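You operate a simulated robot arm through the tools that you are given. There is no shell and no other tool.

You are at the controls of a simulated robot arm. One attempt, no reset.

## Task
Grind the coarse salt fine and tip it into the big steel bowl.
Fine: grind in the mortar with the wooden pestle; the mortar goes back to its place with the pestle in it.

The check looks at the end state, three seconds after you hand in, the way a careful person would. Anything else that was tipped, shoved, dropped, spilled or broken makes it a failure.

## Robot
A 6-joint arm with a two-finger parallel gripper, fixed in place. Base frame: the origin is at the foot of the arm, x ahead of it, y to its left, z up. Readings come in mm, degrees, newtons and seconds.
With the tool pointing down near the work surface it reaches from about 100 to 560 mm from the base axis. Its first joint turns from -166.0 to 166.0 degrees. Payload 4.1 kg.
Tool frame: the origin (TCP) lies between the finger pads and is the grasp point; the fingertips stand 23 mm ahead of it; z points along the fingers, y is the line along which they close. The gripper opens to 94 mm. The fingers are 38 mm wide and 10 mm thick; the gripper's body (54 by 96 mm) begins 39 mm behind the TCP.
Orientation is told as [roll, pitch, yaw] about the base's x, y, z axes, in that order, counted from this pose: with the fingers straight down and closing along the base's y, the tool's x points along the base's -x, its y along +y and its z along -z.

## Interface
- The arm moves only by the tool step_arm. Its argument "motion" is a list of rows, each a list of 7 numbers: the shift along the tool's x, y, z in mm, then the turn, a rotation vector about the tool's x, y, z in degrees, then the closure, from 0 (fully open) to 1 (shut). In form: [[tx, ty, tz, wx, wy, wz, claw], ...]. A call has 1 to 20 rows; each row is the pose to reach, as a shift and turn from the pose commanded when the call began, along the tool's axes at that moment. A row lasts 0.2 s, in which the tool goes at most 50 mm and 8.6 degrees; a call with a longer step from one row to the next is refused whole, and so is a gripper value outside its range. Where a pose cannot be reached the arm comes as near as it can. A force on the tool above 40 N (or 10 N above the force at the start of the call, whichever is more), or a blocked arm, ends the call early, and 0.2 s more pass. Each finger travels about 45 mm/s and halts on what it meets, pressing with about 44 N; the grip force reading is that of the motor and also rises with nothing between the fingers. The clock runs only during rows and for 0.2 s after the last one: add rows that repeat a pose to give the fingers time. It gives the time, the measured TCP pose, the force on the tool (base axes), the opening and the grip force at its end, in the units of the frame above (readings bear some noise), with the torque about the TCP (base axes, N m) and any sound that the robot's microphone picked up.
- Cameras (640 x 400 px; columns grow to the right, rows downward): "scene" is fixed at [49.5, 501.4, 1671.3]; the picture's right is [-0.52, -0.85, 0.00], its down [-0.77, 0.47, -0.43] and it looks along [0.37, -0.22, -0.90] (base axes); focal length 216 px, centre (320, 200). "wrist" rides on the gripper at [86, 16, -75] in the tool frame; the picture's right is [-0.18, 0.98, 0.00], its down [-0.58, -0.11, -0.81] and it looks along [-0.79, -0.15, 0.59] (tool axes); focal length 243 px, centre (320, 200). There is no depth. A picture from a camera that has moved, and an enlarged one, comes with that camera's place and axes in the base frame and with its lens.
- grab_frame(camera): a new picture of that camera. No time passes.
- move_column(by): slides the trunk up (or, below 0, down) by that many mm; the arm rides with it, the base frame stays. It gives what a move gives, with no picture.
- zoom(camera, box): a new picture of the part [left, top, right, bottom] of that camera's present view, enlarged. No time passes.
- job_done(): hands the job in; it is judged then, once.

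Nothing tells you positions but the pictures and the camera data. Unless the task says otherwise, let go and move clear before handing in.

The tools are called after "Request:" by a JSON object that holds its "name" and its "arguments". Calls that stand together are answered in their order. step_arm: Moves the arm, as the interface text tells. Its arguments: {"type":"object","properties":{"motion":{"type":"array","items":{"type":"array","items":{"type":"number"}}}},"required":["motion"]} The other tools are called the same way: move_column (by) slides the trunk up or down; grab_frame (camera) takes a picture; zoom (camera, box) takes an enlarged picture of a part of a camera's view; job_done () hands the job in.

At the start:

```text
t: 0.0
ee_pos: [429.2, 14.9, 1263.1]
tool_rot: [0.0, 0.0, -0.1]
wrist_force: [0.5, -0.2, 0.7]
torque: [0.03, -0.04, 0.0]
finger_gap: 94.0
gripper_force: 0.0
trunk travel left (down, up): [-525.0, 65.0]
```

scene: 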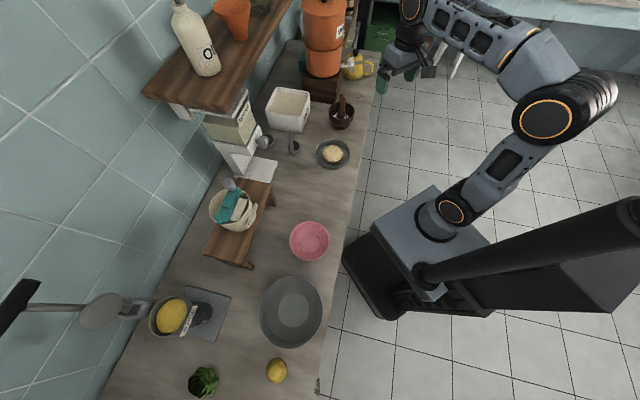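
wrist: 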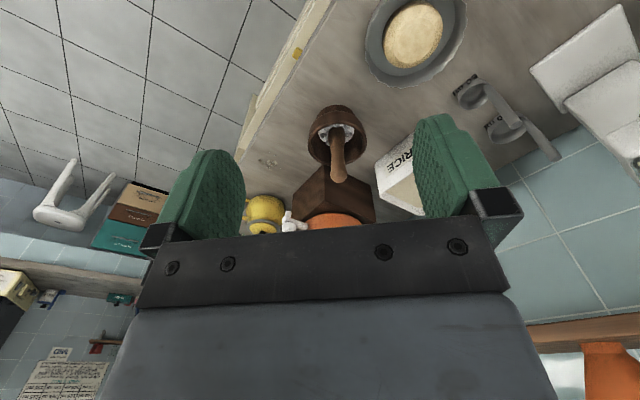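

I see a kitchen counter with a mortar and pestle, a rice bin, a scale, bowls and a big steel bowl. I'll look closer before moving anything.

Request:
{"name": "zoom", "arguments": {"camera": "scene", "box": [240, 60, 400, 180]}}

Request:
{"name": "zoom", "arguments": {"camera": "scene", "box": [200, 180, 360, 300]}}

Request:
{"name": "zoom", "arguments": {"camera": "scene", "box": [100, 260, 340, 400]}}

Request:
{"name": "zoom", "arguments": {"camera": "wrist", "box": [220, 60, 460, 240]}}

Request:
{"name": "zoom", "arguments": {"camera": "scene", "box": [180, 80, 300, 180]}}

```text
3.33 times, centred on (320, 120) of scene
camera zoom: at [49.5, 501.4, 1671.3], right [-0.52, -0.85, 0.0], down [-0.77, 0.47, -0.43], along [0.37, -0.22, -0.9], focal length 720 px, centre (320, 467)
```

zoom: 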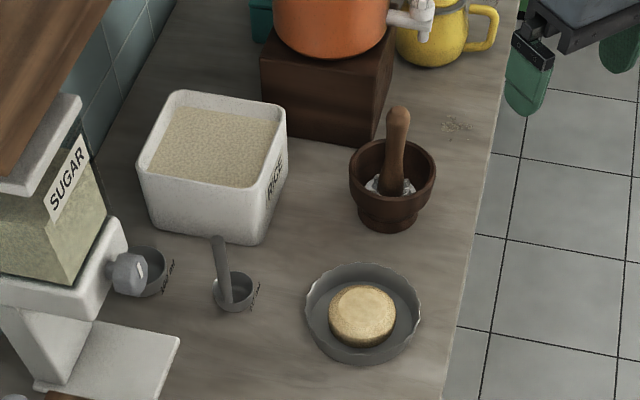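

```text
3.33 times, centred on (280, 240) of scene
camera zoom: at [49.5, 501.4, 1671.3], right [-0.52, -0.85, 0.0], down [-0.77, 0.47, -0.43], along [0.37, -0.22, -0.9], focal length 720 px, centre (453, 67)
```

zoom: 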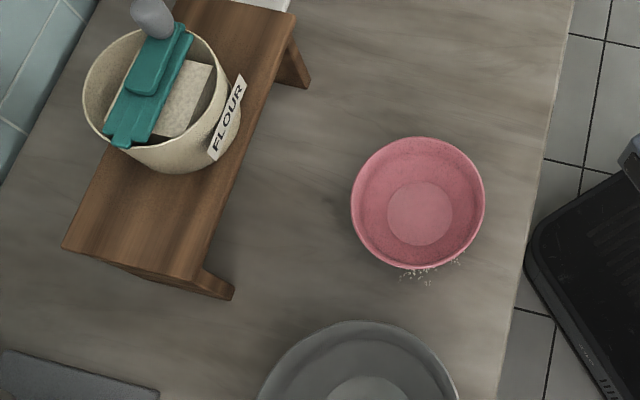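

```text
2.67 times, centred on (220, 330) of scene
camera zoom: at [49.5, 501.4, 1671.3], right [-0.52, -0.85, 0.0], down [-0.77, 0.47, -0.43], along [0.37, -0.22, -0.9], focal length 576 px, centre (587, -147)
```

zoom: 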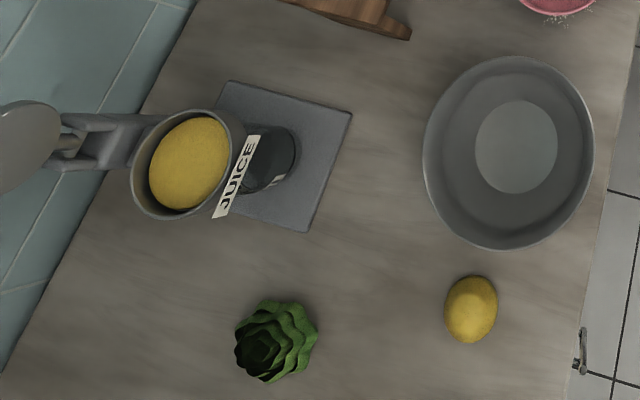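

```text
2.22 times, centred on (340, 150) of wrist
camera zoom: at [343.5, 30.6, 1336.6], right [0.18, 0.98, 0.0], down [0.58, -0.11, 0.81], along [0.79, -0.15, -0.59], focal length 539 px, centre (276, 311)
```

zoom: 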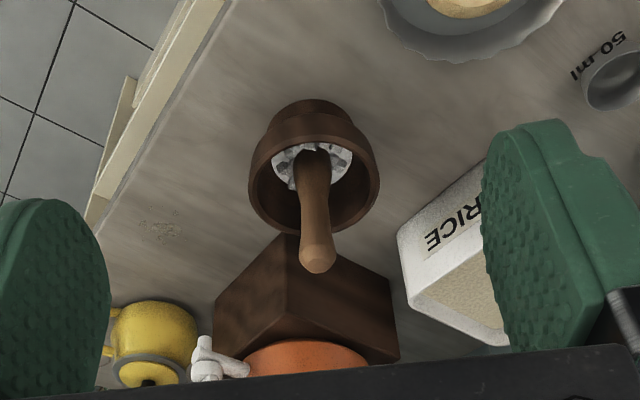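

```text
4.00 times, centred on (240, 130) of scene
camera zoom: at [49.5, 501.4, 1671.3], right [-0.52, -0.85, 0.0], down [-0.77, 0.47, -0.43], along [0.37, -0.22, -0.9], focal length 864 px, centre (640, 480)
```

zoom: 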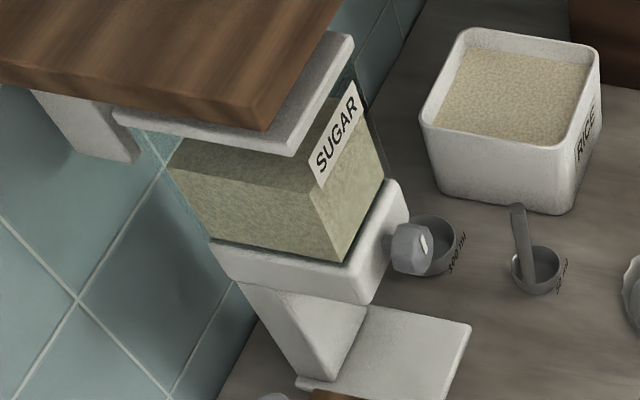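

The salt chunks are already in the mortar, at about (686, 2) with its rim near z 940. The pestle stands upright in it, with its top near z 1035. The counter is near z 848 and the steel bowl near (77, 596). That's beyond the stated reach for a tool pointing straight down, so I'll first test how far forward I can get, staying high.

Request:
{"name": "step_arm", "arguments": {"motion": [[-40, 0, 0, 0, 0, 0, 0], [-80, 0, 0, 0, 0, 0, 0], [-120, 0, 0, 0, 0, 0, 0], [-160, 0, 0, 0, 0, 0, 0], [-200, 0, 0, 0, 0, 0, 0], [-240, 0, 0, 0, 0, 0, 0], [-240, 0, 0, 0, 0, 0, 0]]}}

```text
t: 1.6
ee_pos: [624.3, 15.3, 1246.6]
tool_rot: [0.0, 0.0, 0.0]
wrist_force: [-0.3, -0.3, 0.7]
torque: [0.01, -0.04, -0.03]
finger_gap: 94.0
gripper_force: 0.0
out of reach, approached as far as the arm can: row 5, 6, 7
trunk travel left (down, up): [-525.0, 65.0]
```

Pointing straight down, the arm reaches about 625 at this height and a bit more lower down. A tilt outward should cover the rest. I'll get a closer view of the mortar now.

Request:
{"name": "step_arm", "arguments": {"motion": [[40, 0, 30, 0, 0, 0, 0], [65, 0, 70, 0, 0, 0, 0], [65, 0, 100, 0, 0, 0, 0], [65, 0, 100, 0, 0, 0, 0]]}}

Request:
{"name": "grab_frame", "arguments": {"camera": "wrist"}}

Request:
{"name": "grab_frame", "arguments": {"camera": "scene"}}

```text
t: 2.6
ee_pos: [558.1, 14.1, 1146.7]
tool_rot: [0.0, -0.1, 0.0]
wrist_force: [0.1, -0.1, 0.6]
torque: [0.01, 0.01, -0.01]
finger_gap: 93.8
gripper_force: 0.0
trunk travel left (down, up): [-525.0, 65.0]
```

```text
taken
camera wrist: at [472.5, 30.5, 1219.3], right [0.18, 0.98, 0.0], down [0.58, -0.11, 0.81], along [0.79, -0.15, -0.59], focal length 243 px, centre (320, 200)
```

wrist: 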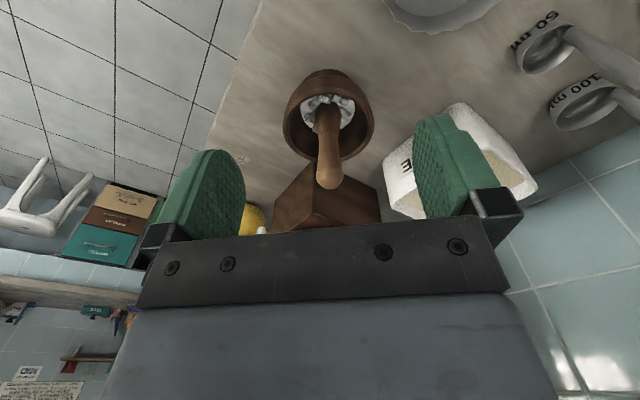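

```text
taken
```

scene: 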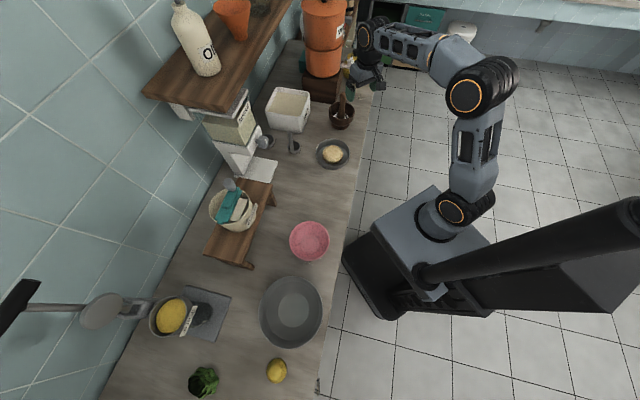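

Request:
{"name": "zoom", "arguments": {"camera": "wrist", "box": [260, 50, 400, 200]}}

Request:
{"name": "zoom", "arguments": {"camera": "scene", "box": [300, 75, 380, 135]}}

```text
2.67 times, centred on (330, 125) of wrist
camera zoom: at [472.5, 30.5, 1219.3], right [0.18, 0.98, 0.0], down [0.58, -0.11, 0.81], along [0.79, -0.15, -0.59], focal length 647 px, centre (293, 400)
```

zoom: 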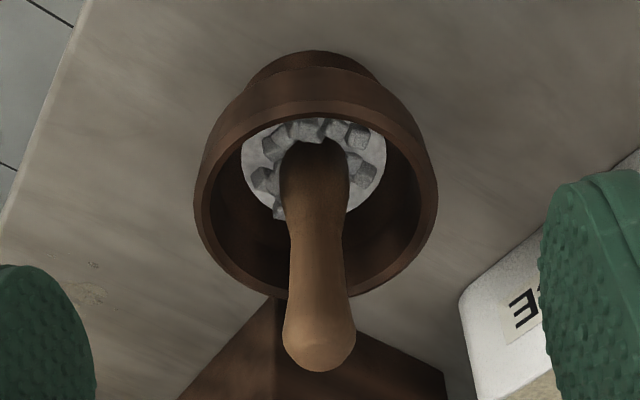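

```text
6.67 times, centred on (340, 105) of scene
camera zoom: at [49.5, 501.4, 1671.3], right [-0.52, -0.85, 0.0], down [-0.77, 0.47, -0.43], along [0.37, -0.22, -0.9], focal length 1439 px, centre (187, 833)
```

zoom: 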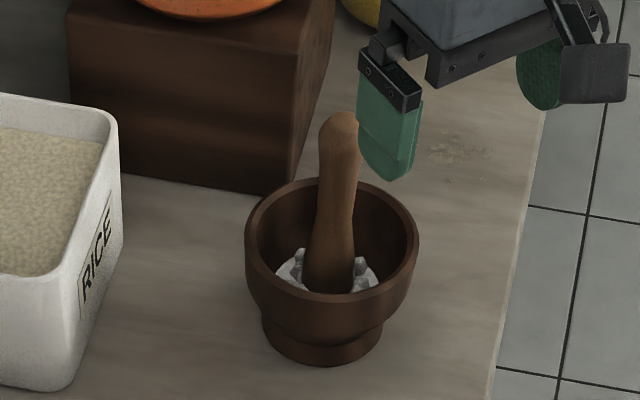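

The mortar's rim is about 120 mm across and its foot about 85 mm. I'll tilt the tool outward and drop beside the counter to see its profile from the side and plan the grips.

Request:
{"name": "step_arm", "arguments": {"motion": [[12, 0, 30, 0, -6, 0, 0], [24, 0, 60, 0, -12, 0, 0], [36, 0, 90, 0, -18, 0, 0], [48, 0, 120, 0, -24, 0, 0], [58, 0, 150, 0, -30, 0, 0], [58, 0, 180, 0, -36, 0, 0], [58, 0, 187, 0, -40, 0, 0], [58, 0, 187, 0, -40, 0, 0]]}}

Request:
{"name": "grab_frame", "arguments": {"camera": "wrist"}}

Request:
{"name": "zoom", "arguments": {"camera": "wrist", "box": [220, 60, 420, 200]}}

```text
t: 4.4
ee_pos: [500.3, 14.7, 959.4]
tool_rot: [-0.1, -40.0, 0.0]
wrist_force: [0.3, -0.7, 0.4]
torque: [-0.02, 0.03, 0.0]
finger_gap: 93.9
gripper_force: 0.1
out of reach, approached as far as the arm can: row 6
trunk travel left (down, up): [-525.0, 65.0]
```

```text
taken
camera wrist: at [386.8, 30.4, 959.9], right [0.14, 0.98, 0.12], down [-0.07, -0.11, 0.99], along [0.99, -0.15, 0.06], focal length 243 px, centre (320, 200)
```

wrist: 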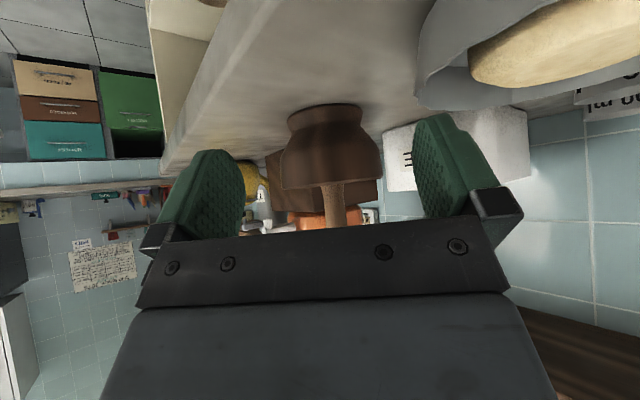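

```text
2.86 times, centred on (320, 130) of wrist
camera zoom: at [386.8, 30.4, 959.9], right [0.14, 0.98, 0.12], down [-0.07, -0.11, 0.99], along [0.99, -0.15, 0.06], focal length 693 px, centre (320, 400)
```

zoom: 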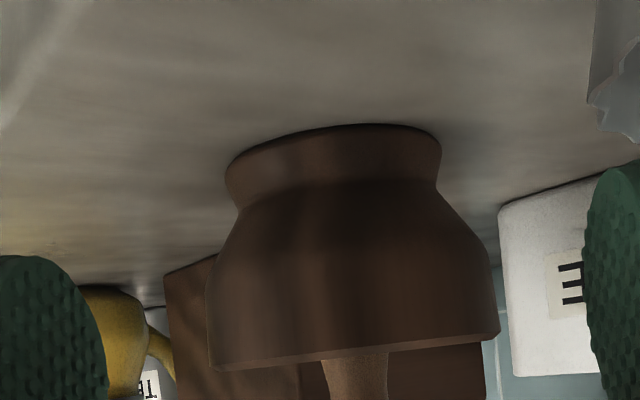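

The side view shows the mortar: rim about 120 mm, waist about 83 mm, foot about 90 mm. That means a whole-body grip won't work and I'll have to pinch the rim wall. For the pestle I want a level grip, so it can later lie flat with the tool pointing down. First I'll turn the wrist half round so the camera sits above the gripper.

Request:
{"name": "step_arm", "arguments": {"motion": [[-38, 0, -46, 0, 0, 0, 0], [-38, 0, -46, 0, 0, 8.2, 0], [-38, 0, -46, 0, 0, 16.4, 0], [-38, 0, -46, 0, 0, 24.6, 0], [-38, 0, -46, 0, 0, 32.8, 0], [-38, 0, -46, 0, 0, 41, 0], [-38, 0, -46, 0, 0, 49.2, 0], [-38, 0, -46, 0, 0, 57.4, 0], [-38, 0, -46, 0, 0, 65.6, 0], [-38, 0, -46, 0, 0, 73.8, 0], [-38, 0, -46, 0, 0, 82, 0], [-38, 0, -46, 0, 0, 90, 0]]}}

```text
refused: row 1 steps farther than a row can; nothing moved
```

Row 1 was too long a step, so I'll split it.

Request:
{"name": "step_arm", "arguments": {"motion": [[-19, 0, -23, 0, 0, 0, 0], [-38, 0, -46, 0, 0, 8.2, 0], [-38, 0, -46, 0, 0, 16.4, 0], [-38, 0, -46, 0, 0, 24.6, 0], [-38, 0, -46, 0, 0, 32.8, 0], [-38, 0, -46, 0, 0, 41, 0], [-38, 0, -46, 0, 0, 49.2, 0], [-38, 0, -46, 0, 0, 57.4, 0], [-38, 0, -46, 0, 0, 65.6, 0], [-38, 0, -46, 0, 0, 73.8, 0], [-38, 0, -46, 0, 0, 82, 0], [-38, 0, -46, 0, 0, 90, 0]]}}

```text
t: 7.0
ee_pos: [501.7, 14.9, 1018.8]
tool_rot: [39.9, 0.1, -90.1]
wrist_force: [-0.5, 0.7, -0.7]
torque: [-0.01, 0.03, -0.02]
finger_gap: 93.8
gripper_force: 0.1
trunk travel left (down, up): [-525.0, 65.0]
```

Request:
{"name": "step_arm", "arguments": {"motion": [[0, 0, 0, 0, 0, 8.2, 0], [0, 0, 0, 0, 0, 16.4, 0], [0, 0, 0, 0, 0, 24.6, 0], [0, 0, 0, 0, 0, 32.8, 0], [0, 0, 0, 0, 0, 41, 0], [0, 0, 0, 0, 0, 49.2, 0], [0, 0, 0, 0, 0, 57.4, 0], [0, 0, 0, 0, 0, 65.6, 0], [0, 0, 0, 0, 0, 73.8, 0], [0, 0, 0, 0, 0, 82, 0], [0, 0, 0, 0, 0, 90, 0], [0, 0, 0, 0, 0, 90, 0]]}}

Request:
{"name": "grab_frame", "arguments": {"camera": "wrist"}}

Request:
{"name": "grab_frame", "arguments": {"camera": "scene"}}

```text
t: 9.6
ee_pos: [500.3, 14.7, 1017.8]
tool_rot: [-0.2, 40.0, 179.9]
wrist_force: [-0.7, -0.3, 0.2]
torque: [0.04, 0.0, 0.0]
finger_gap: 93.9
gripper_force: 0.0
trunk travel left (down, up): [-525.0, 65.0]
```

```text
taken
camera wrist: at [520.1, -1.5, 1130.3], right [-0.14, -0.98, -0.12], down [-0.96, 0.11, 0.24], along [-0.23, 0.15, -0.96], focal length 243 px, centre (320, 200)
```

wrist: 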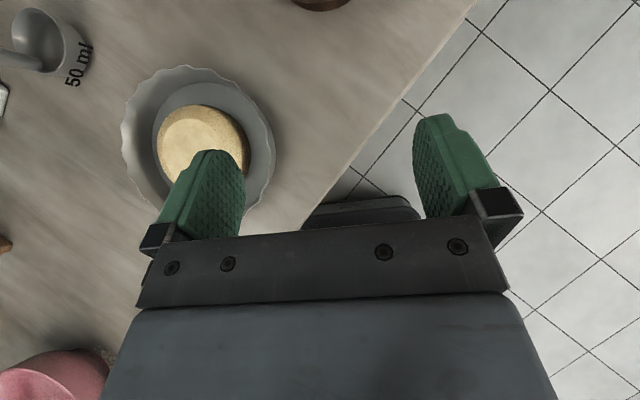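

```text
taken
```

scene: 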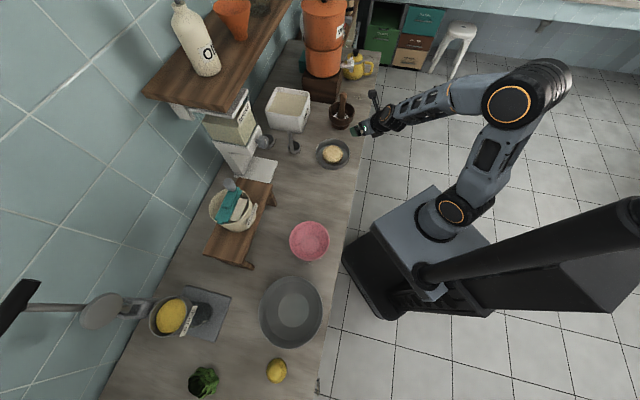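

The flip worked. Next I'll level the tool in front of the pestle and take a look from there.

Request:
{"name": "step_arm", "arguments": {"motion": [[6, 2, 3, 0, 8, 0, 0], [12, 4, 6, 0, 16, 0, 0], [18, 6, 9, 0, 24, 0, 0], [24, 8, 12, 0, 32, 0, 0], [30, 10, 15, 0, 40, 0, 0], [37, 12, 18, 0, 46, 0, 0], [37, 12, 18, 0, 50, 0, 0], [37, 12, 18, 0, 50, 0, 0]]}}

Request:
{"name": "grab_frame", "arguments": {"camera": "wrist"}}

```text
t: 11.4
ee_pos: [548.1, 40.6, 1048.2]
tool_rot: [82.4, 86.0, -99.8]
wrist_force: [-0.7, -0.2, -0.2]
torque: [0.02, 0.01, 0.01]
finger_gap: 94.0
gripper_force: 0.0
out of reach, approached as far as the arm can: row 2, 3, 4, 5, 6, 7, 8
trunk travel left (down, up): [-525.0, 65.0]
```

```text
taken
camera wrist: at [474.6, 33.8, 1135.1], right [-0.04, -0.99, -0.12], down [-0.81, 0.1, -0.58], along [0.59, 0.07, -0.81], focal length 243 px, centre (320, 200)
```

wrist: 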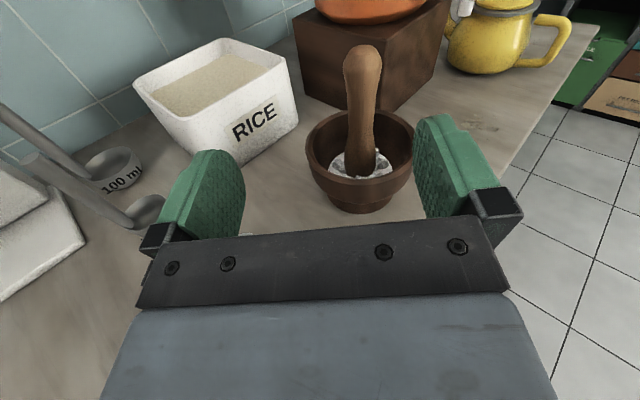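

The view is clear now, with the pestle at about (688, 1). The tool is slightly off-axis, so I'll square it up while moving forward and then check again.

Request:
{"name": "step_arm", "arguments": {"motion": [[-8, 9, 18, 0.6, 0, 1, 0], [-18, 18, 36, 1.2, 0, 2, 0], [-28, 27, 48, 1.8, 0, 3, 0], [-38, 35, 54, 2.3, 0.5, 3.7, 0], [-38, 35, 54, 2.3, 0.5, 3.7, 0]]}}

Request:
{"name": "grab_frame", "arguments": {"camera": "wrist"}}

Request:
{"name": "zoom", "arguments": {"camera": "scene", "box": [300, 75, 400, 150]}}

```text
t: 12.6
ee_pos: [609.7, 36.3, 1023.0]
tool_rot: [81.7, 86.0, -100.4]
wrist_force: [0.1, 0.1, 1.5]
torque: [-0.03, -0.01, -0.02]
finger_gap: 94.0
gripper_force: 0.0
out of reach, approached as far as the arm can: row 1, 2, 3, 4, 5
trunk travel left (down, up): [-525.0, 65.0]
```

```text
taken
camera wrist: at [536.3, 30.0, 1110.2], right [-0.04, -0.99, -0.11], down [-0.81, 0.1, -0.58], along [0.59, 0.07, -0.81], focal length 243 px, centre (320, 200)
```

wrist: 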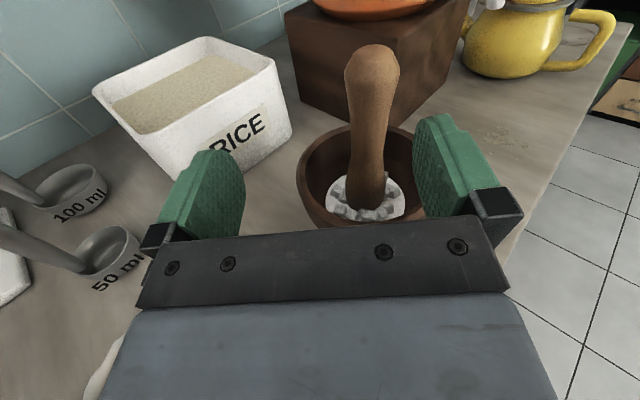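

```text
5.33 times, centred on (350, 112) of scene
camera zoom: at [49.5, 501.4, 1671.3], right [-0.52, -0.85, 0.0], down [-0.77, 0.47, -0.43], along [0.37, -0.22, -0.9], focal length 1151 px, centre (160, 667)
```

zoom: 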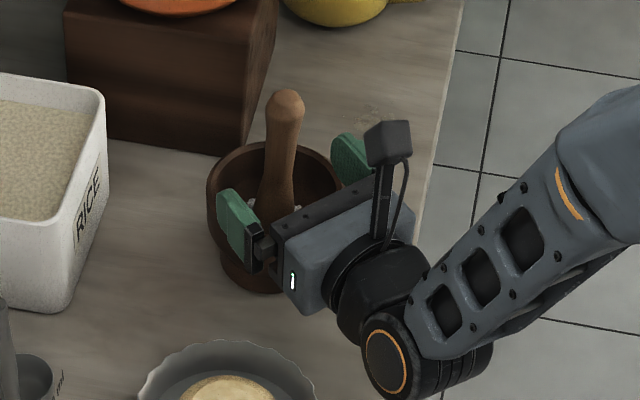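

The wrist went through a singular pose during the flip and ended up twisted, which limits it. I'll back off to a plain tool-down pose with the camera on the far side, so the joints sort themselves out, and then lower the trunk for a better geometry.

Request:
{"name": "step_arm", "arguments": {"motion": [[15, 0, -30, 0, 0, 0, 0], [30, 0, -60, 0, 0, 0, 0], [50, 0, -60, 0, -8, 0, 0], [70, 0, -60, 0, -16, 0, 0], [90, 0, -60, 0, -24, 0, 0], [110, 0, -60, 0, -32, 0, 0], [120, 0, -60, 0, -40, 0, 0], [120, 0, -60, 0, -48, 0, 0], [120, 0, -60, 0, -56, 0, 0], [120, 0, -60, 0, -64, 0, 0], [120, 0, -60, 0, -72, 0, 0], [120, 0, -60, 0, -80, 0, 0], [120, 0, -60, 0, -86, 0, 0], [120, 0, -60, 0, -86, 0, 0]]}}

Request:
{"name": "grab_frame", "arguments": {"camera": "scene"}}

```text
t: 15.6
ee_pos: [538.6, 50.7, 1119.9]
tool_rot: [13.6, 6.9, 178.7]
wrist_force: [-0.1, -0.4, -0.9]
torque: [0.0, -0.01, 0.01]
finger_gap: 94.1
gripper_force: 0.1
out of reach, approached as far as the arm can: row 6, 7, 10, 11, 12, 13, 14
trunk travel left (down, up): [-525.0, 65.0]
```

```text
taken
```

scene: 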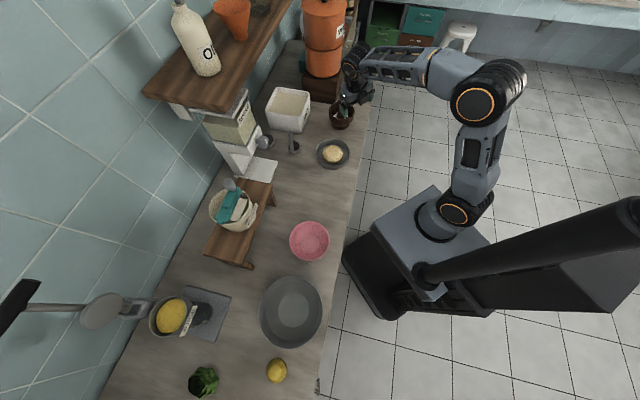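

The wrist hits a joint limit with the flip, so I'll unwind it and use the original wrist side, with the camera on the near side.

Request:
{"name": "step_arm", "arguments": {"motion": [[0, 0, 0, 0, 0, -8.4, 0], [0, 0, 0, 0, 0, -16.8, 0], [0, 0, 0, 0, 0, -25.2, 0], [0, 0, 0, 0, 0, -33.6, 0], [0, 0, 0, 0, 0, -42, 0], [0, 0, 0, 0, 0, -50.4, 0], [0, 0, 0, 0, 0, -58.8, 0], [0, 0, 0, 0, 0, -67.2, 0], [0, 0, 0, 0, 0, -75.6, 0], [0, 0, 0, 0, 0, -84, 0], [0, 0, 0, 0, 0, -92.4, 0], [0, 0, 0, 0, 0, -92.4, 0]]}}

```text
t: 18.2
ee_pos: [539.4, 50.8, 1119.7]
tool_rot: [6.6, -14.0, -90.3]
wrist_force: [0.5, 0.0, -0.2]
torque: [0.04, 0.0, 0.0]
finger_gap: 94.0
gripper_force: 0.1
trunk travel left (down, up): [-525.0, 65.0]
```

Request:
{"name": "step_arm", "arguments": {"motion": [[0, 0, 0, 0, 0, -8.4, 0], [0, 0, 0, 0, 0, -16.8, 0], [0, 0, 0, 0, 0, -25.2, 0], [0, 0, 0, 0, 0, -33.6, 0], [0, 0, 0, 0, 0, -42, 0], [0, 0, 0, 0, 0, -50.4, 0], [0, 0, 0, 0, 0, -58.8, 0], [0, 0, 0, 0, 0, -67.2, 0], [0, 0, 0, 0, 0, -75.6, 0], [0, 0, 0, 0, 0, -84, 0], [0, 0, 0, 0, 0, -90, 0], [0, 0, 0, 0, 0, -90, 0]]}}

Request:
{"name": "step_arm", "arguments": {"motion": [[0, 0, 0, -7, 3.3, 0, 0], [0, 0, 0, -13.9, 6.7, 0, 0], [0, 0, 0, -13.9, 6.7, 0, 0]]}}

```text
t: 20.8
ee_pos: [538.7, 51.4, 1119.7]
tool_rot: [-13.8, -6.4, 1.3]
wrist_force: [-0.4, -1.0, 0.0]
torque: [0.0, 0.01, 0.03]
finger_gap: 93.9
gripper_force: 0.1
trunk travel left (down, up): [-525.0, 65.0]
```

```text
t: 21.6
ee_pos: [539.8, 50.7, 1120.1]
tool_rot: [-13.8, -6.4, 1.3]
wrist_force: [-0.3, 1.0, 0.4]
torque: [0.0, -0.01, -0.01]
finger_gap: 94.1
gripper_force: 0.0
out of reach, approached as far as the arm can: row 1, 2, 3
trunk travel left (down, up): [-525.0, 65.0]
```

Request:
{"name": "zoom", "arguments": {"camera": "scene", "box": [320, 20, 540, 240]}}

Request:
{"name": "grab_frame", "arguments": {"camera": "wrist"}}

```text
1.82 times, centred on (430, 130) of scene
camera zoom: at [49.5, 501.4, 1671.3], right [-0.52, -0.85, 0.0], down [-0.77, 0.47, -0.43], along [0.37, -0.22, -0.9], focal length 392 px, centre (120, 327)
```

zoom: 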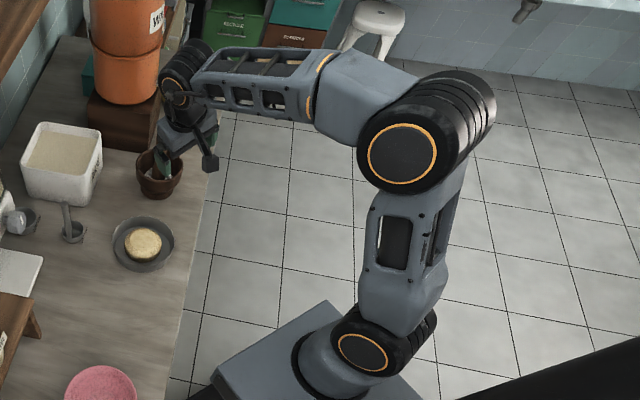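

```text
taken
camera wrist: at [444.9, 82.1, 1177.8], right [0.19, 0.96, -0.21], down [0.49, 0.1, 0.87], along [0.85, -0.27, -0.45], focal length 243 px, centre (320, 200)
```

wrist: 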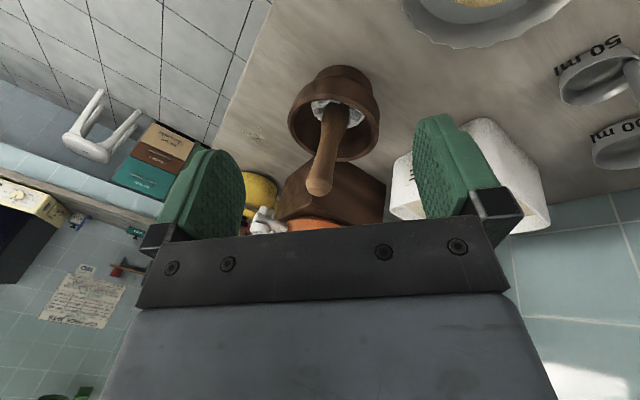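

The arm has a roll–pitch–roll wrist. Its forearm roll joint has run to its limit, and the 14° residual fits a 166° stop. To recover I'll undo the last turn, go back to the straight-wrist pose and roll back from there.

Request:
{"name": "step_arm", "arguments": {"motion": [[0, 0, 0, 0, 0, 8.4, 0], [0, 0, 0, 0, 0, 16.8, 0], [0, 0, 0, 0, 0, 25.2, 0], [0, 0, 0, 0, 0, 33.6, 0], [0, 0, 0, 0, 0, 42, 0], [0, 0, 0, 0, 0, 50.4, 0], [0, 0, 0, 0, 0, 58.8, 0], [0, 0, 0, 0, 0, 67.2, 0], [0, 0, 0, 0, 0, 75.6, 0], [0, 0, 0, 0, 0, 84, 0], [0, 0, 0, 0, 0, 92, 0]]}}

Request:
{"name": "step_arm", "arguments": {"motion": [[0, 0, 0, 0, 0, 8.4, 0], [0, 0, 0, 0, 0, 16.8, 0], [0, 0, 0, 0, 0, 25.2, 0], [0, 0, 0, 0, 0, 33.6, 0], [0, 0, 0, 0, 0, 42, 0], [0, 0, 0, 0, 0, 50.4, 0], [0, 0, 0, 0, 0, 58.8, 0], [0, 0, 0, 0, 0, 67.2, 0], [0, 0, 0, 0, 0, 75.6, 0], [0, 0, 0, 0, 0, 84, 0], [0, 0, 0, 0, 0, 90, 0]]}}

```text
t: 24.0
ee_pos: [538.5, 50.5, 1120.5]
tool_rot: [7.0, -13.5, -92.6]
wrist_force: [0.5, -0.4, 0.1]
torque: [0.01, -0.01, -0.01]
finger_gap: 94.1
gripper_force: 0.0
trunk travel left (down, up): [-525.0, 65.0]
```

```text
t: 26.4
ee_pos: [539.4, 51.1, 1119.5]
tool_rot: [13.5, 6.8, 179.1]
wrist_force: [-0.9, -0.1, -0.1]
torque: [0.01, -0.02, -0.01]
finger_gap: 93.8
gripper_force: 0.0
trunk travel left (down, up): [-525.0, 65.0]
```

Request:
{"name": "step_arm", "arguments": {"motion": [[-9, 2, 17, 2.3, 5.5, 0, 0], [-17, 4, 34, 4.6, 11, 0, 0], [-26, 6, 51, 6.9, 16.5, 0, 0], [-34, 8, 68, 9.2, 22, 0, 0], [-43, 9, 85, 11.5, 27.5, 0, 0], [-51, 10, 102, 13.5, 33, 0, 0], [-51, 10, 102, 13.5, 33, 0, 0]]}}

```text
t: 28.0
ee_pos: [499.5, 15.4, 1018.9]
tool_rot: [1.1, 39.4, -176.1]
wrist_force: [-0.6, -0.1, -0.4]
torque: [0.02, -0.03, -0.02]
finger_gap: 93.9
gripper_force: 0.0
trunk travel left (down, up): [-525.0, 65.0]
```

Request:
{"name": "step_arm", "arguments": {"motion": [[0, 0, 0, 0, 0, -8.2, 0], [0, 0, 0, 0, 0, -16.4, 0], [0, 0, 0, 0, 0, -24.6, 0], [0, 0, 0, 0, 0, -32.8, 0], [0, 0, 0, 0, 0, -41, 0], [0, 0, 0, 0, 0, -49.2, 0], [0, 0, 0, 0, 0, -57.4, 0], [0, 0, 0, 0, 0, -65.6, 0], [0, 0, 0, 0, 0, -73.8, 0], [0, 0, 0, 0, 0, -82, 0], [0, 0, 0, 0, 0, -90, 0]]}}

Request:
{"name": "step_arm", "arguments": {"motion": [[0, 0, 0, 0, 0, -8.2, 0], [0, 0, 0, 0, 0, -16.4, 0], [0, 0, 0, 0, 0, -24.6, 0], [0, 0, 0, 0, 0, -32.8, 0], [0, 0, 0, 0, 0, -41, 0], [0, 0, 0, 0, 0, -49.2, 0], [0, 0, 0, 0, 0, -57.4, 0], [0, 0, 0, 0, 0, -65.6, 0], [0, 0, 0, 0, 0, -73.8, 0], [0, 0, 0, 0, 0, -82, 0], [0, 0, 0, 0, 0, -90, 0]]}}

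Request:
{"name": "zoom", "arguments": {"camera": "scene", "box": [320, 60, 480, 180]}}

```text
t: 30.4
ee_pos: [499.4, 14.2, 1018.9]
tool_rot: [39.4, -1.0, -86.7]
wrist_force: [-0.4, -0.8, -0.3]
torque: [0.04, 0.02, -0.01]
finger_gap: 93.9
gripper_force: 0.0
out of reach, approached as far as the arm can: row 8, 10
trunk travel left (down, up): [-525.0, 65.0]
```

```text
t: 32.8
ee_pos: [498.6, 3.0, 1014.6]
tool_rot: [-1.9, -39.5, 4.0]
wrist_force: [0.3, 0.3, -0.3]
torque: [0.02, -0.03, -0.01]
finger_gap: 94.0
gripper_force: 0.0
out of reach, approached as far as the arm can: row 10, 11
trunk travel left (down, up): [-525.0, 65.0]
```

```text
3.33 times, centred on (400, 120) of scene
camera zoom: at [49.5, 501.4, 1671.3], right [-0.52, -0.85, 0.0], down [-0.77, 0.47, -0.43], along [0.37, -0.22, -0.9], focal length 720 px, centre (53, 467)
```

zoom: 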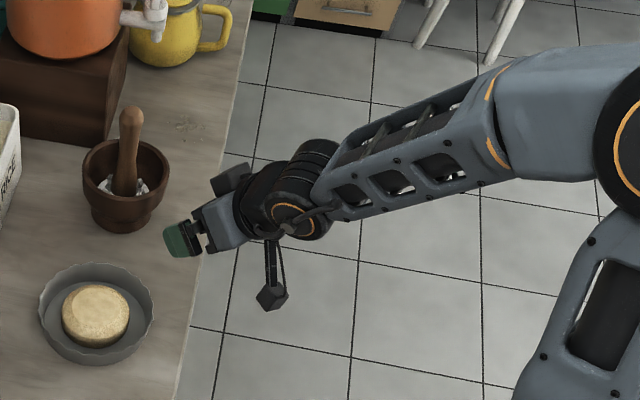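

Request:
{"name": "step_arm", "arguments": {"motion": [[-22, 2, -11, 0, 6.6, 0, 0], [-44, 4, -22, 0, 13.2, 0, 0], [-66, 6, -33, 0, 19.8, 0, 0], [-88, 8, -44, 0, 26.4, 0, 0], [-110, 10, -53, 0, 33, 0, 0], [-131, 11, -63, 0, 39.5, 0, 0], [-131, 11, -63, 0, 39.5, 0, 0]]}}

```text
t: 34.4
ee_pos: [555.8, 19.0, 1146.5]
tool_rot: [-1.3, 0.0, 2.8]
wrist_force: [0.1, -0.2, 0.0]
torque: [-0.01, 0.04, 0.0]
finger_gap: 93.9
gripper_force: 0.0
out of reach, approached as far as the arm can: row 1, 2, 3
trunk travel left (down, up): [-525.0, 65.0]
```

The wrist is back on its normal branch, pointing straight down. From this well-conditioned pose I'll test whether the last joint alone can turn 180°.

Request:
{"name": "step_arm", "arguments": {"motion": [[0, 0, 0, -1.3, 0, 2.8, 0], [0, 0, 0, -1.3, 0, 11, 0], [0, 0, 0, -1.3, 0, 19, 0], [0, 0, 0, -1.3, 0, 27, 0], [0, 0, 0, -1.3, 0, 35, 0], [0, 0, 0, -1.3, 0, 43, 0], [0, 0, 0, -1.3, 0, 51, 0], [0, 0, 0, -1.3, 0, 59, 0], [0, 0, 0, -1.3, 0, 67, 0], [0, 0, 0, -1.3, 0, 75, 0], [0, 0, 0, -1.3, 0, 83, 0], [0, 0, 0, -1.3, 0, 91, 0]]}}

Request:
{"name": "step_arm", "arguments": {"motion": [[0, 0, 0, 0, 0, 8, 0], [0, 0, 0, 0, 0, 16, 0], [0, 0, 0, 0, 0, 24, 0], [0, 0, 0, 0, 0, 32, 0], [0, 0, 0, 0, 0, 40, 0], [0, 0, 0, 0, 0, 48, 0], [0, 0, 0, 0, 0, 56, 0], [0, 0, 0, 0, 0, 64, 0], [0, 0, 0, 0, 0, 72, 0], [0, 0, 0, 0, 0, 80, 0], [0, 0, 0, 0, 0, 88, 0], [0, 0, 0, 0, 0, 91, 0]]}}

```text
t: 37.0
ee_pos: [558.5, 18.8, 1146.1]
tool_rot: [0.9, -0.5, -88.4]
wrist_force: [0.4, -0.3, -0.9]
torque: [0.02, -0.01, 0.02]
finger_gap: 93.8
gripper_force: 0.0
trunk travel left (down, up): [-525.0, 65.0]
```

```text
t: 39.6
ee_pos: [557.6, -17.3, 1145.2]
tool_rot: [-0.4, 1.0, -174.9]
wrist_force: [0.8, -0.6, 0.1]
torque: [-0.02, 0.01, 0.02]
finger_gap: 93.9
gripper_force: 0.1
out of reach, approached as far as the arm can: row 11, 12
trunk travel left (down, up): [-525.0, 65.0]
```

The last joint stops about 7° short of a full flip, so I'll stay unflipped and grip the pestle with the tool tilted 75° from vertical. First I'll unwind.

Request:
{"name": "step_arm", "arguments": {"motion": [[0, 0, 0, 0, 0, -8, 0], [0, 0, 0, 0, 0, -16, 0], [0, 0, 0, 0, 0, -24, 0], [0, 0, 0, 0, 0, -32, 0], [0, 0, 0, 0, 0, -40, 0], [0, 0, 0, 0, 0, -48, 0], [0, 0, 0, 0, 0, -56, 0], [0, 0, 0, 0, 0, -64, 0], [0, 0, 0, 0, 0, -72, 0], [0, 0, 0, 0, 0, -80, 0], [0, 0, 0, 0, 0, -88, 0]]}}

Request:
{"name": "step_arm", "arguments": {"motion": [[0, 0, 0, 0, 0, -8, 0], [0, 0, 0, 0, 0, -16, 0], [0, 0, 0, 0, 0, -24, 0], [0, 0, 0, 0, 0, -32, 0], [0, 0, 0, 0, 0, -40, 0], [0, 0, 0, 0, 0, -48, 0], [0, 0, 0, 0, 0, -56, 0], [0, 0, 0, 0, 0, -64, 0], [0, 0, 0, 0, 0, -72, 0], [0, 0, 0, 0, 0, -80, 0], [0, 0, 0, 0, 0, -87, 0]]}}

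```text
t: 42.0
ee_pos: [556.7, -18.0, 1145.1]
tool_rot: [1.0, 0.4, -86.6]
wrist_force: [-0.7, -0.1, -1.1]
torque: [0.04, 0.01, 0.01]
finger_gap: 94.0
gripper_force: 0.0
trunk travel left (down, up): [-525.0, 65.0]
```

```text
t: 44.4
ee_pos: [556.0, -18.3, 1144.7]
tool_rot: [0.4, -1.0, 0.4]
wrist_force: [-0.2, 0.7, -0.2]
torque: [0.0, -0.03, 0.0]
finger_gap: 93.9
gripper_force: 0.0
trunk travel left (down, up): [-525.0, 65.0]
```

Request:
{"name": "step_arm", "arguments": {"motion": [[-3, 2, 12, 0, -7.4, 0, 0], [-7, 4, 23, 0, -14.8, 0, 0], [-10, 6, 35, 0, -22.2, 0, 0], [-14, 8, 46, 0, -29.6, 0, 0], [-17, 10, 58, 0, -37, 0, 0], [-20, 11, 69, 0, -44.4, 0, 0], [-24, 13, 80, 0, -51.8, 0, 0], [-27, 15, 92, 0, -59.2, 0, 0], [-31, 17, 103, 0, -66.6, 0, 0], [-34, 19, 115, 0, -74, 0, 0], [-34, 19, 115, 0, -74, 0, 0]]}}

Request:
{"name": "grab_frame", "arguments": {"camera": "wrist"}}

Request:
{"name": "zoom", "arguments": {"camera": "scene", "box": [300, 75, 400, 150]}}

```text
t: 46.8
ee_pos: [592.0, 2.1, 1030.1]
tool_rot: [1.6, -75.0, -1.4]
wrist_force: [-1.3, -0.4, 0.1]
torque: [0.03, -0.01, 0.03]
finger_gap: 94.1
gripper_force: 0.1
trunk travel left (down, up): [-525.0, 65.0]
```

```text
taken
camera wrist: at [497.5, 18.4, 964.7], right [0.04, 0.98, 0.19], down [-0.63, -0.12, 0.77], along [0.78, -0.15, 0.61], focal length 243 px, centre (320, 200)
```

wrist: 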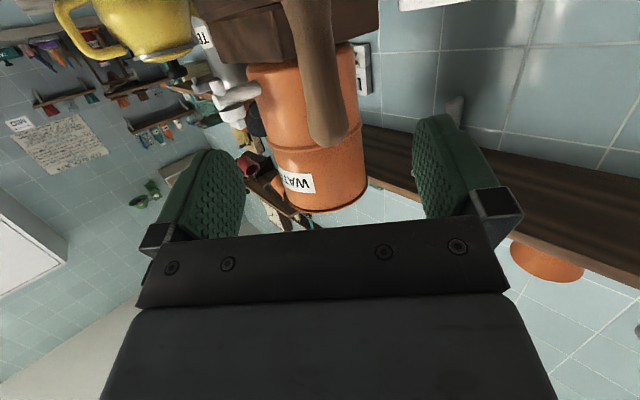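

```text
5.33 times, centred on (350, 112) of scene
camera zoom: at [49.5, 501.4, 1671.3], right [-0.52, -0.85, 0.0], down [-0.77, 0.47, -0.43], along [0.37, -0.22, -0.9], focal length 1151 px, centre (160, 667)
```

zoom: 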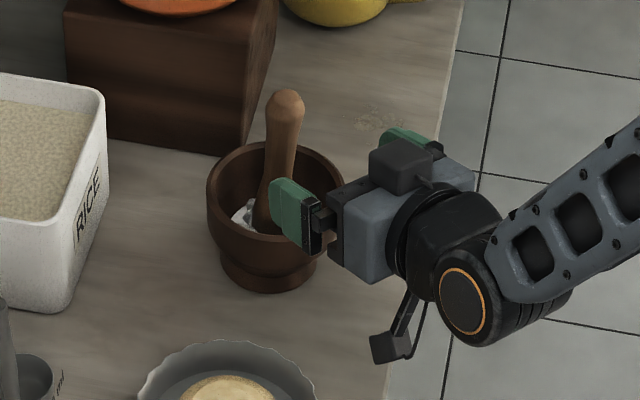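

The tilted pose is reached cleanly, and the pestle axis is at y≈3, upright. I'll slide forward around it.

Request:
{"name": "step_arm", "arguments": {"motion": [[0, 1, 22, 0, 0, 0, 0], [0, 1, 44, 0, 0, 0, 0], [-1, 1, 66, 0, 0, 0, 0], [-1, 1, 88, 0, 0, 0, 0], [-1, 1, 88, 0, 0, 0, 0]]}}

Request:
{"name": "grab_frame", "arguments": {"camera": "wrist"}}

Request:
{"name": "zoom", "arguments": {"camera": "scene", "box": [300, 75, 400, 150]}}

```text
t: 48.0
ee_pos: [677.2, 3.0, 1008.5]
tool_rot: [1.6, -74.9, -1.4]
wrist_force: [-0.1, -0.7, 0.3]
torque: [-0.02, 0.02, 0.01]
finger_gap: 94.0
gripper_force: 0.1
trunk travel left (down, up): [-525.0, 65.0]
```

```text
taken
camera wrist: at [583.4, 19.2, 943.4], right [0.04, 0.98, 0.19], down [-0.63, -0.12, 0.77], along [0.78, -0.15, 0.61], focal length 243 px, centre (320, 200)
```

wrist: 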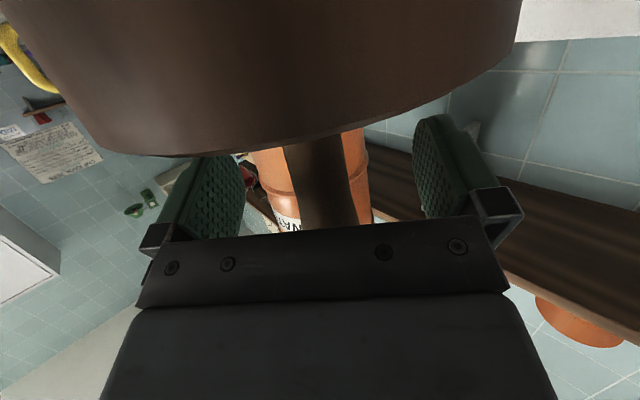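

```text
5.33 times, centred on (350, 112) of scene
camera zoom: at [49.5, 501.4, 1671.3], right [-0.52, -0.85, 0.0], down [-0.77, 0.47, -0.43], along [0.37, -0.22, -0.9], focal length 1151 px, centre (160, 667)
```

zoom: 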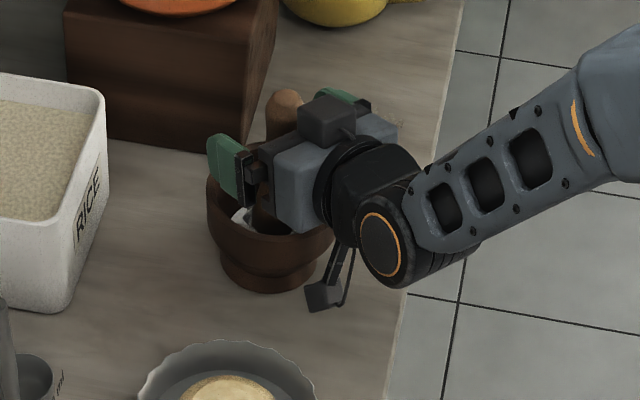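

Cross-checking the views corrects my map: rim height is about 960, mortar centre about (664, 5), and the counter about 881. The pestle leans about 5° outward, with its knob at (680, 2, 1038). The camera box is close to the rim, so I'll reduce the tilt to 62° and back off slightly so the pestle sits nearer the fingertips.

Request:
{"name": "step_arm", "arguments": {"motion": [[0, 0, -15, 0, 0, 0, 0], [-2, 0, -18, 0, 5, 0, 0], [-3, 0, -14, 0, 10, 0, 0], [-3, -0.5, -11, 0, 13, 0, 0], [-3, -0.5, -11, 0, 13, 0, 0]]}}

Request:
{"name": "grab_frame", "arguments": {"camera": "wrist"}}

```text
t: 49.2
ee_pos: [666.6, 4.1, 1014.4]
tool_rot: [1.0, -61.9, -0.5]
wrist_force: [0.3, 0.5, -0.3]
torque: [-0.01, -0.03, -0.01]
finger_gap: 94.1
gripper_force: 0.0
trunk travel left (down, up): [-525.0, 65.0]
```

```text
taken
camera wrist: at [560.8, 19.5, 972.5], right [0.08, 0.98, 0.17], down [-0.44, -0.12, 0.89], along [0.9, -0.15, 0.42], focal length 243 px, centre (320, 200)
```

wrist: 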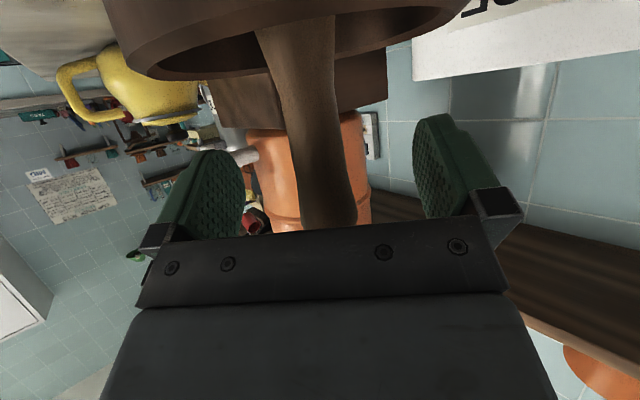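

The pestle is centred between the fingers, so I'll close.

Request:
{"name": "step_arm", "arguments": {"motion": [[0, 0, 0, 0, 0, 0, 0.3], [0, 0, 0, 0, 0, 0, 0.6], [0, 0, 0, 0, 0, 0, 1], [0, 0, 0, 0, 0, 0, 1], [0, 0, 0, 0, 0, 0, 1], [0, 0, 0, 0, 0, 0, 1]]}}

Request:
{"name": "grab_frame", "arguments": {"camera": "wrist"}}

```text
t: 50.6
ee_pos: [666.3, 3.4, 1013.8]
tool_rot: [0.9, -62.0, -0.6]
wrist_force: [-0.9, 1.0, -0.7]
torque: [0.02, -0.03, 0.03]
finger_gap: 27.2
gripper_force: 44.4
trunk travel left (down, up): [-525.0, 65.0]
```

```text
taken
camera wrist: at [560.8, 19.6, 972.4], right [0.08, 0.98, 0.17], down [-0.44, -0.12, 0.89], along [0.9, -0.15, 0.42], focal length 243 px, centre (320, 200)
```

wrist: 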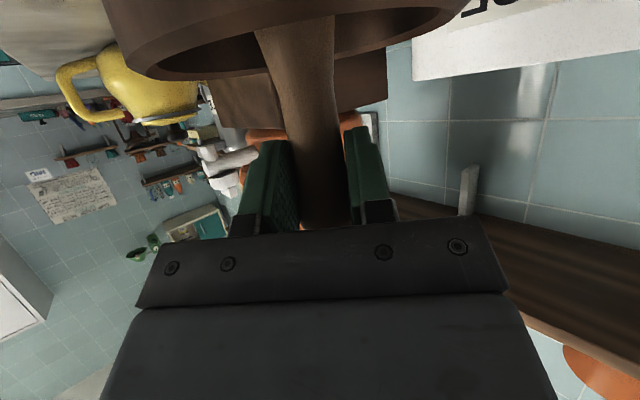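

I have a firm hold at 27 mm. Next I'll press down gently to find contact.

Request:
{"name": "step_arm", "arguments": {"motion": [[0.9, 0, 0.5, 0, 0, 0, 1], [1.8, 0, 0.9, 0, 0, 0, 1], [2.6, 0, 1.4, 0, 0, 0, 1]]}}

```text
t: 51.4
ee_pos: [667.2, 3.9, 1014.3]
tool_rot: [0.9, -62.4, -0.6]
wrist_force: [-2.8, -0.3, 15.7]
torque: [-0.02, 0.2, 0.01]
finger_gap: 27.0
gripper_force: 43.7
trunk travel left (down, up): [-525.0, 65.0]
```

Contact gives about 16 N upward. I'll make one small grinding circle and check the forces and sound.

Request:
{"name": "step_arm", "arguments": {"motion": [[-1.9, 3, 3.5, 0, 0, 0, 1], [-1.2, 7.7, 2.2, 0, 0, 0, 1], [0.7, 10.6, -1.3, 0, 0, 0, 1], [3, 10.6, -5.7, 0, 0, 0, 1], [4.9, 7.7, -9.3, 0, 0, 0, 1], [5.6, 3, -10.6, 0, 0, 0, 1], [4.9, -1.7, -9.3, 0, 0, 0, 1], [3, -4.6, -5.7, 0, 0, 0, 1], [0.7, -4.6, -1.3, 0, 0, 0, 1], [-1.2, -1.7, 2.2, 0, 0, 0, 1], [0, 0, 0, 0, 0, 0, 1]]}}

Request:
{"name": "zoom", "arguments": {"camera": "scene", "box": [300, 75, 400, 150]}}

```text
t: 53.8
ee_pos: [666.7, 2.3, 1011.4]
tool_rot: [0.8, -62.0, -0.7]
wrist_force: [2.6, -3.5, 8.5]
torque: [-0.3, -0.36, -0.04]
finger_gap: 26.1
gripper_force: 43.9
trunk travel left (down, up): [-525.0, 65.0]
```

```text
5.33 times, centred on (350, 112) of scene
camera zoom: at [49.5, 501.4, 1671.3], right [-0.52, -0.85, 0.0], down [-0.77, 0.47, -0.43], along [0.37, -0.22, -0.9], focal length 1151 px, centre (160, 667)
```

zoom: 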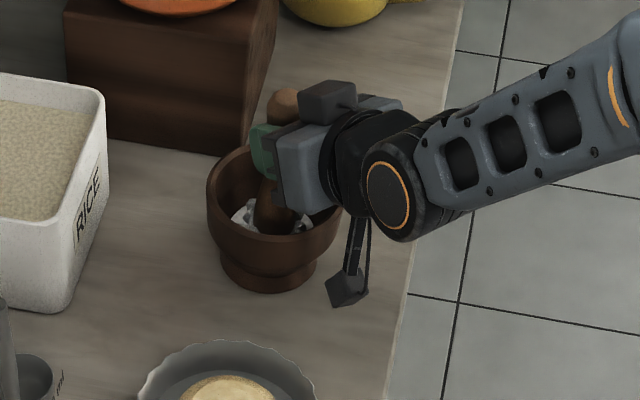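

The mortar stayed put. I'll do more circles with slightly more pressure.

Request:
{"name": "step_arm", "arguments": {"motion": [[-1.2, 3, 4, 0, 0, 0, 1], [-0.5, 7.7, 2.7, 0, 0, 0, 1], [1.4, 10.6, -0.8, 0, 0, 0, 1], [3.7, 10.6, -5.2, 0, 0, 0, 1], [5.6, 7.7, -8.8, 0, 0, 0, 1], [6.3, 3, -10.1, 0, 0, 0, 1], [5.6, -1.7, -8.8, 0, 0, 0, 1], [3.7, -4.6, -5.2, 0, 0, 0, 1], [1.4, -4.6, -0.8, 0, 0, 0, 1], [-0.5, -1.7, 2.7, 0, 0, 0, 1], [-1.2, 3, 4, 0, 0, 0, 1], [-0.5, 7.7, 2.7, 0, 0, 0, 1], [1.4, 10.6, -0.8, 0, 0, 0, 1], [3.7, 10.6, -5.2, 0, 0, 0, 1], [5.6, 7.7, -8.8, 0, 0, 0, 1], [6.3, 3, -10.1, 0, 0, 0, 1], [5.6, -1.7, -8.8, 0, 0, 0, 1], [3.7, -4.6, -5.2, 0, 0, 0, 1], [1.4, -4.6, -0.8, 0, 0, 0, 1], [0, 0, 0, 0, 0, 0, 1]]}}

Request:
{"name": "zoom", "arguments": {"camera": "scene", "box": [320, 90, 360, 130]}}

Request:
{"name": "grab_frame", "arguments": {"camera": "wrist"}}

```text
t: 58.0
ee_pos: [667.3, 2.8, 1012.0]
tool_rot: [0.8, -62.0, -0.7]
wrist_force: [0.3, -2.7, 4.9]
torque: [-0.26, -0.05, -0.04]
finger_gap: 26.2
gripper_force: 43.7
trunk travel left (down, up): [-525.0, 65.0]
```

```text
10.00 times, centred on (340, 110) of scene
camera zoom: at [49.5, 501.4, 1671.3], right [-0.52, -0.85, 0.0], down [-0.77, 0.47, -0.43], along [0.37, -0.22, -0.9], focal length 2159 px, centre (120, 1100)
```

zoom: 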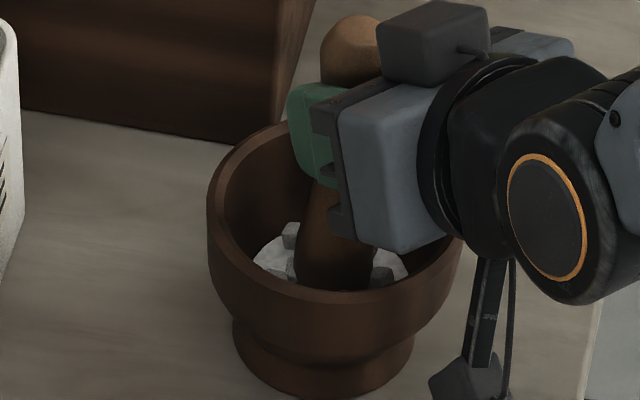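

```text
taken
camera wrist: at [561.1, 18.5, 969.4], right [0.08, 0.98, 0.17], down [-0.44, -0.12, 0.89], along [0.89, -0.15, 0.42], focal length 243 px, centre (320, 200)
```

wrist: 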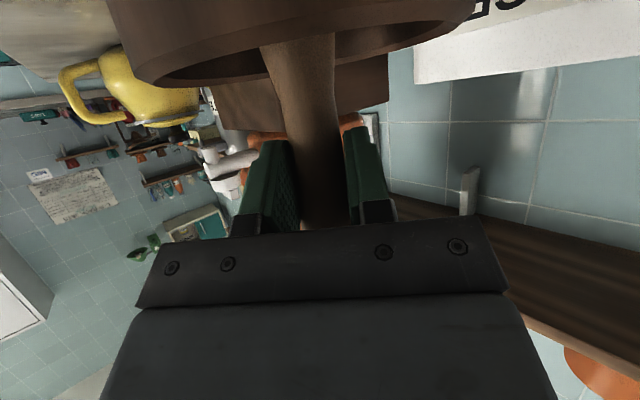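

Fewer lumps are visible. I'll continue with a firmer press and a slightly larger circle.

Request:
{"name": "step_arm", "arguments": {"motion": [[1.8, 0, 0.9, 0, 0, 0, 1], [-1, 3, 6.2, 0, 0, 0, 1], [-0.1, 8.9, 4.5, 0, 0, 0, 1], [2.2, 12.5, 0.1, 0, 0, 0, 1], [5.1, 12.5, -5.4, 0, 0, 0, 1], [7.5, 8.9, -9.8, 0, 0, 0, 1], [8.4, 3, -11.5, 0, 0, 0, 1], [7.5, -2.9, -9.8, 0, 0, 0, 1], [5.1, -6.5, -5.4, 0, 0, 0, 1], [2.2, -6.5, 0.1, 0, 0, 0, 1], [-0.1, -2.9, 4.5, 0, 0, 0, 1], [-1, 3, 6.2, 0, 0, 0, 1], [-0.1, 8.9, 4.5, 0, 0, 0, 1], [2.2, 12.5, 0.1, 0, 0, 0, 1], [5.1, 12.5, -5.4, 0, 0, 0, 1], [7.5, 8.9, -9.8, 0, 0, 0, 1], [8.4, 3, -11.5, 0, 0, 0, 1], [7.5, -2.9, -9.8, 0, 0, 0, 1], [5.1, -6.5, -5.4, 0, 0, 0, 1], [1.8, 0, 0.9, 0, 0, 0, 1]]}}

Request:
{"name": "zoom", "arguments": {"camera": "scene", "box": [320, 90, 360, 130]}}

```text
t: 62.2
ee_pos: [666.3, 2.4, 1010.1]
tool_rot: [0.9, -61.9, -0.7]
wrist_force: [-2.8, -2.6, 11.0]
torque: [-0.31, 0.2, -0.03]
finger_gap: 26.1
gripper_force: 44.4
trunk travel left (down, up): [-525.0, 65.0]
```

```text
10.00 times, centred on (340, 110) of scene
camera zoom: at [49.5, 501.4, 1671.3], right [-0.52, -0.85, 0.0], down [-0.77, 0.47, -0.43], along [0.37, -0.22, -0.9], focal length 2159 px, centre (120, 1100)
```

zoom: 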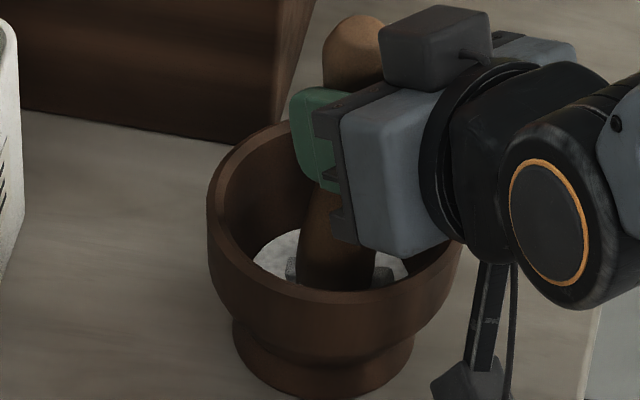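

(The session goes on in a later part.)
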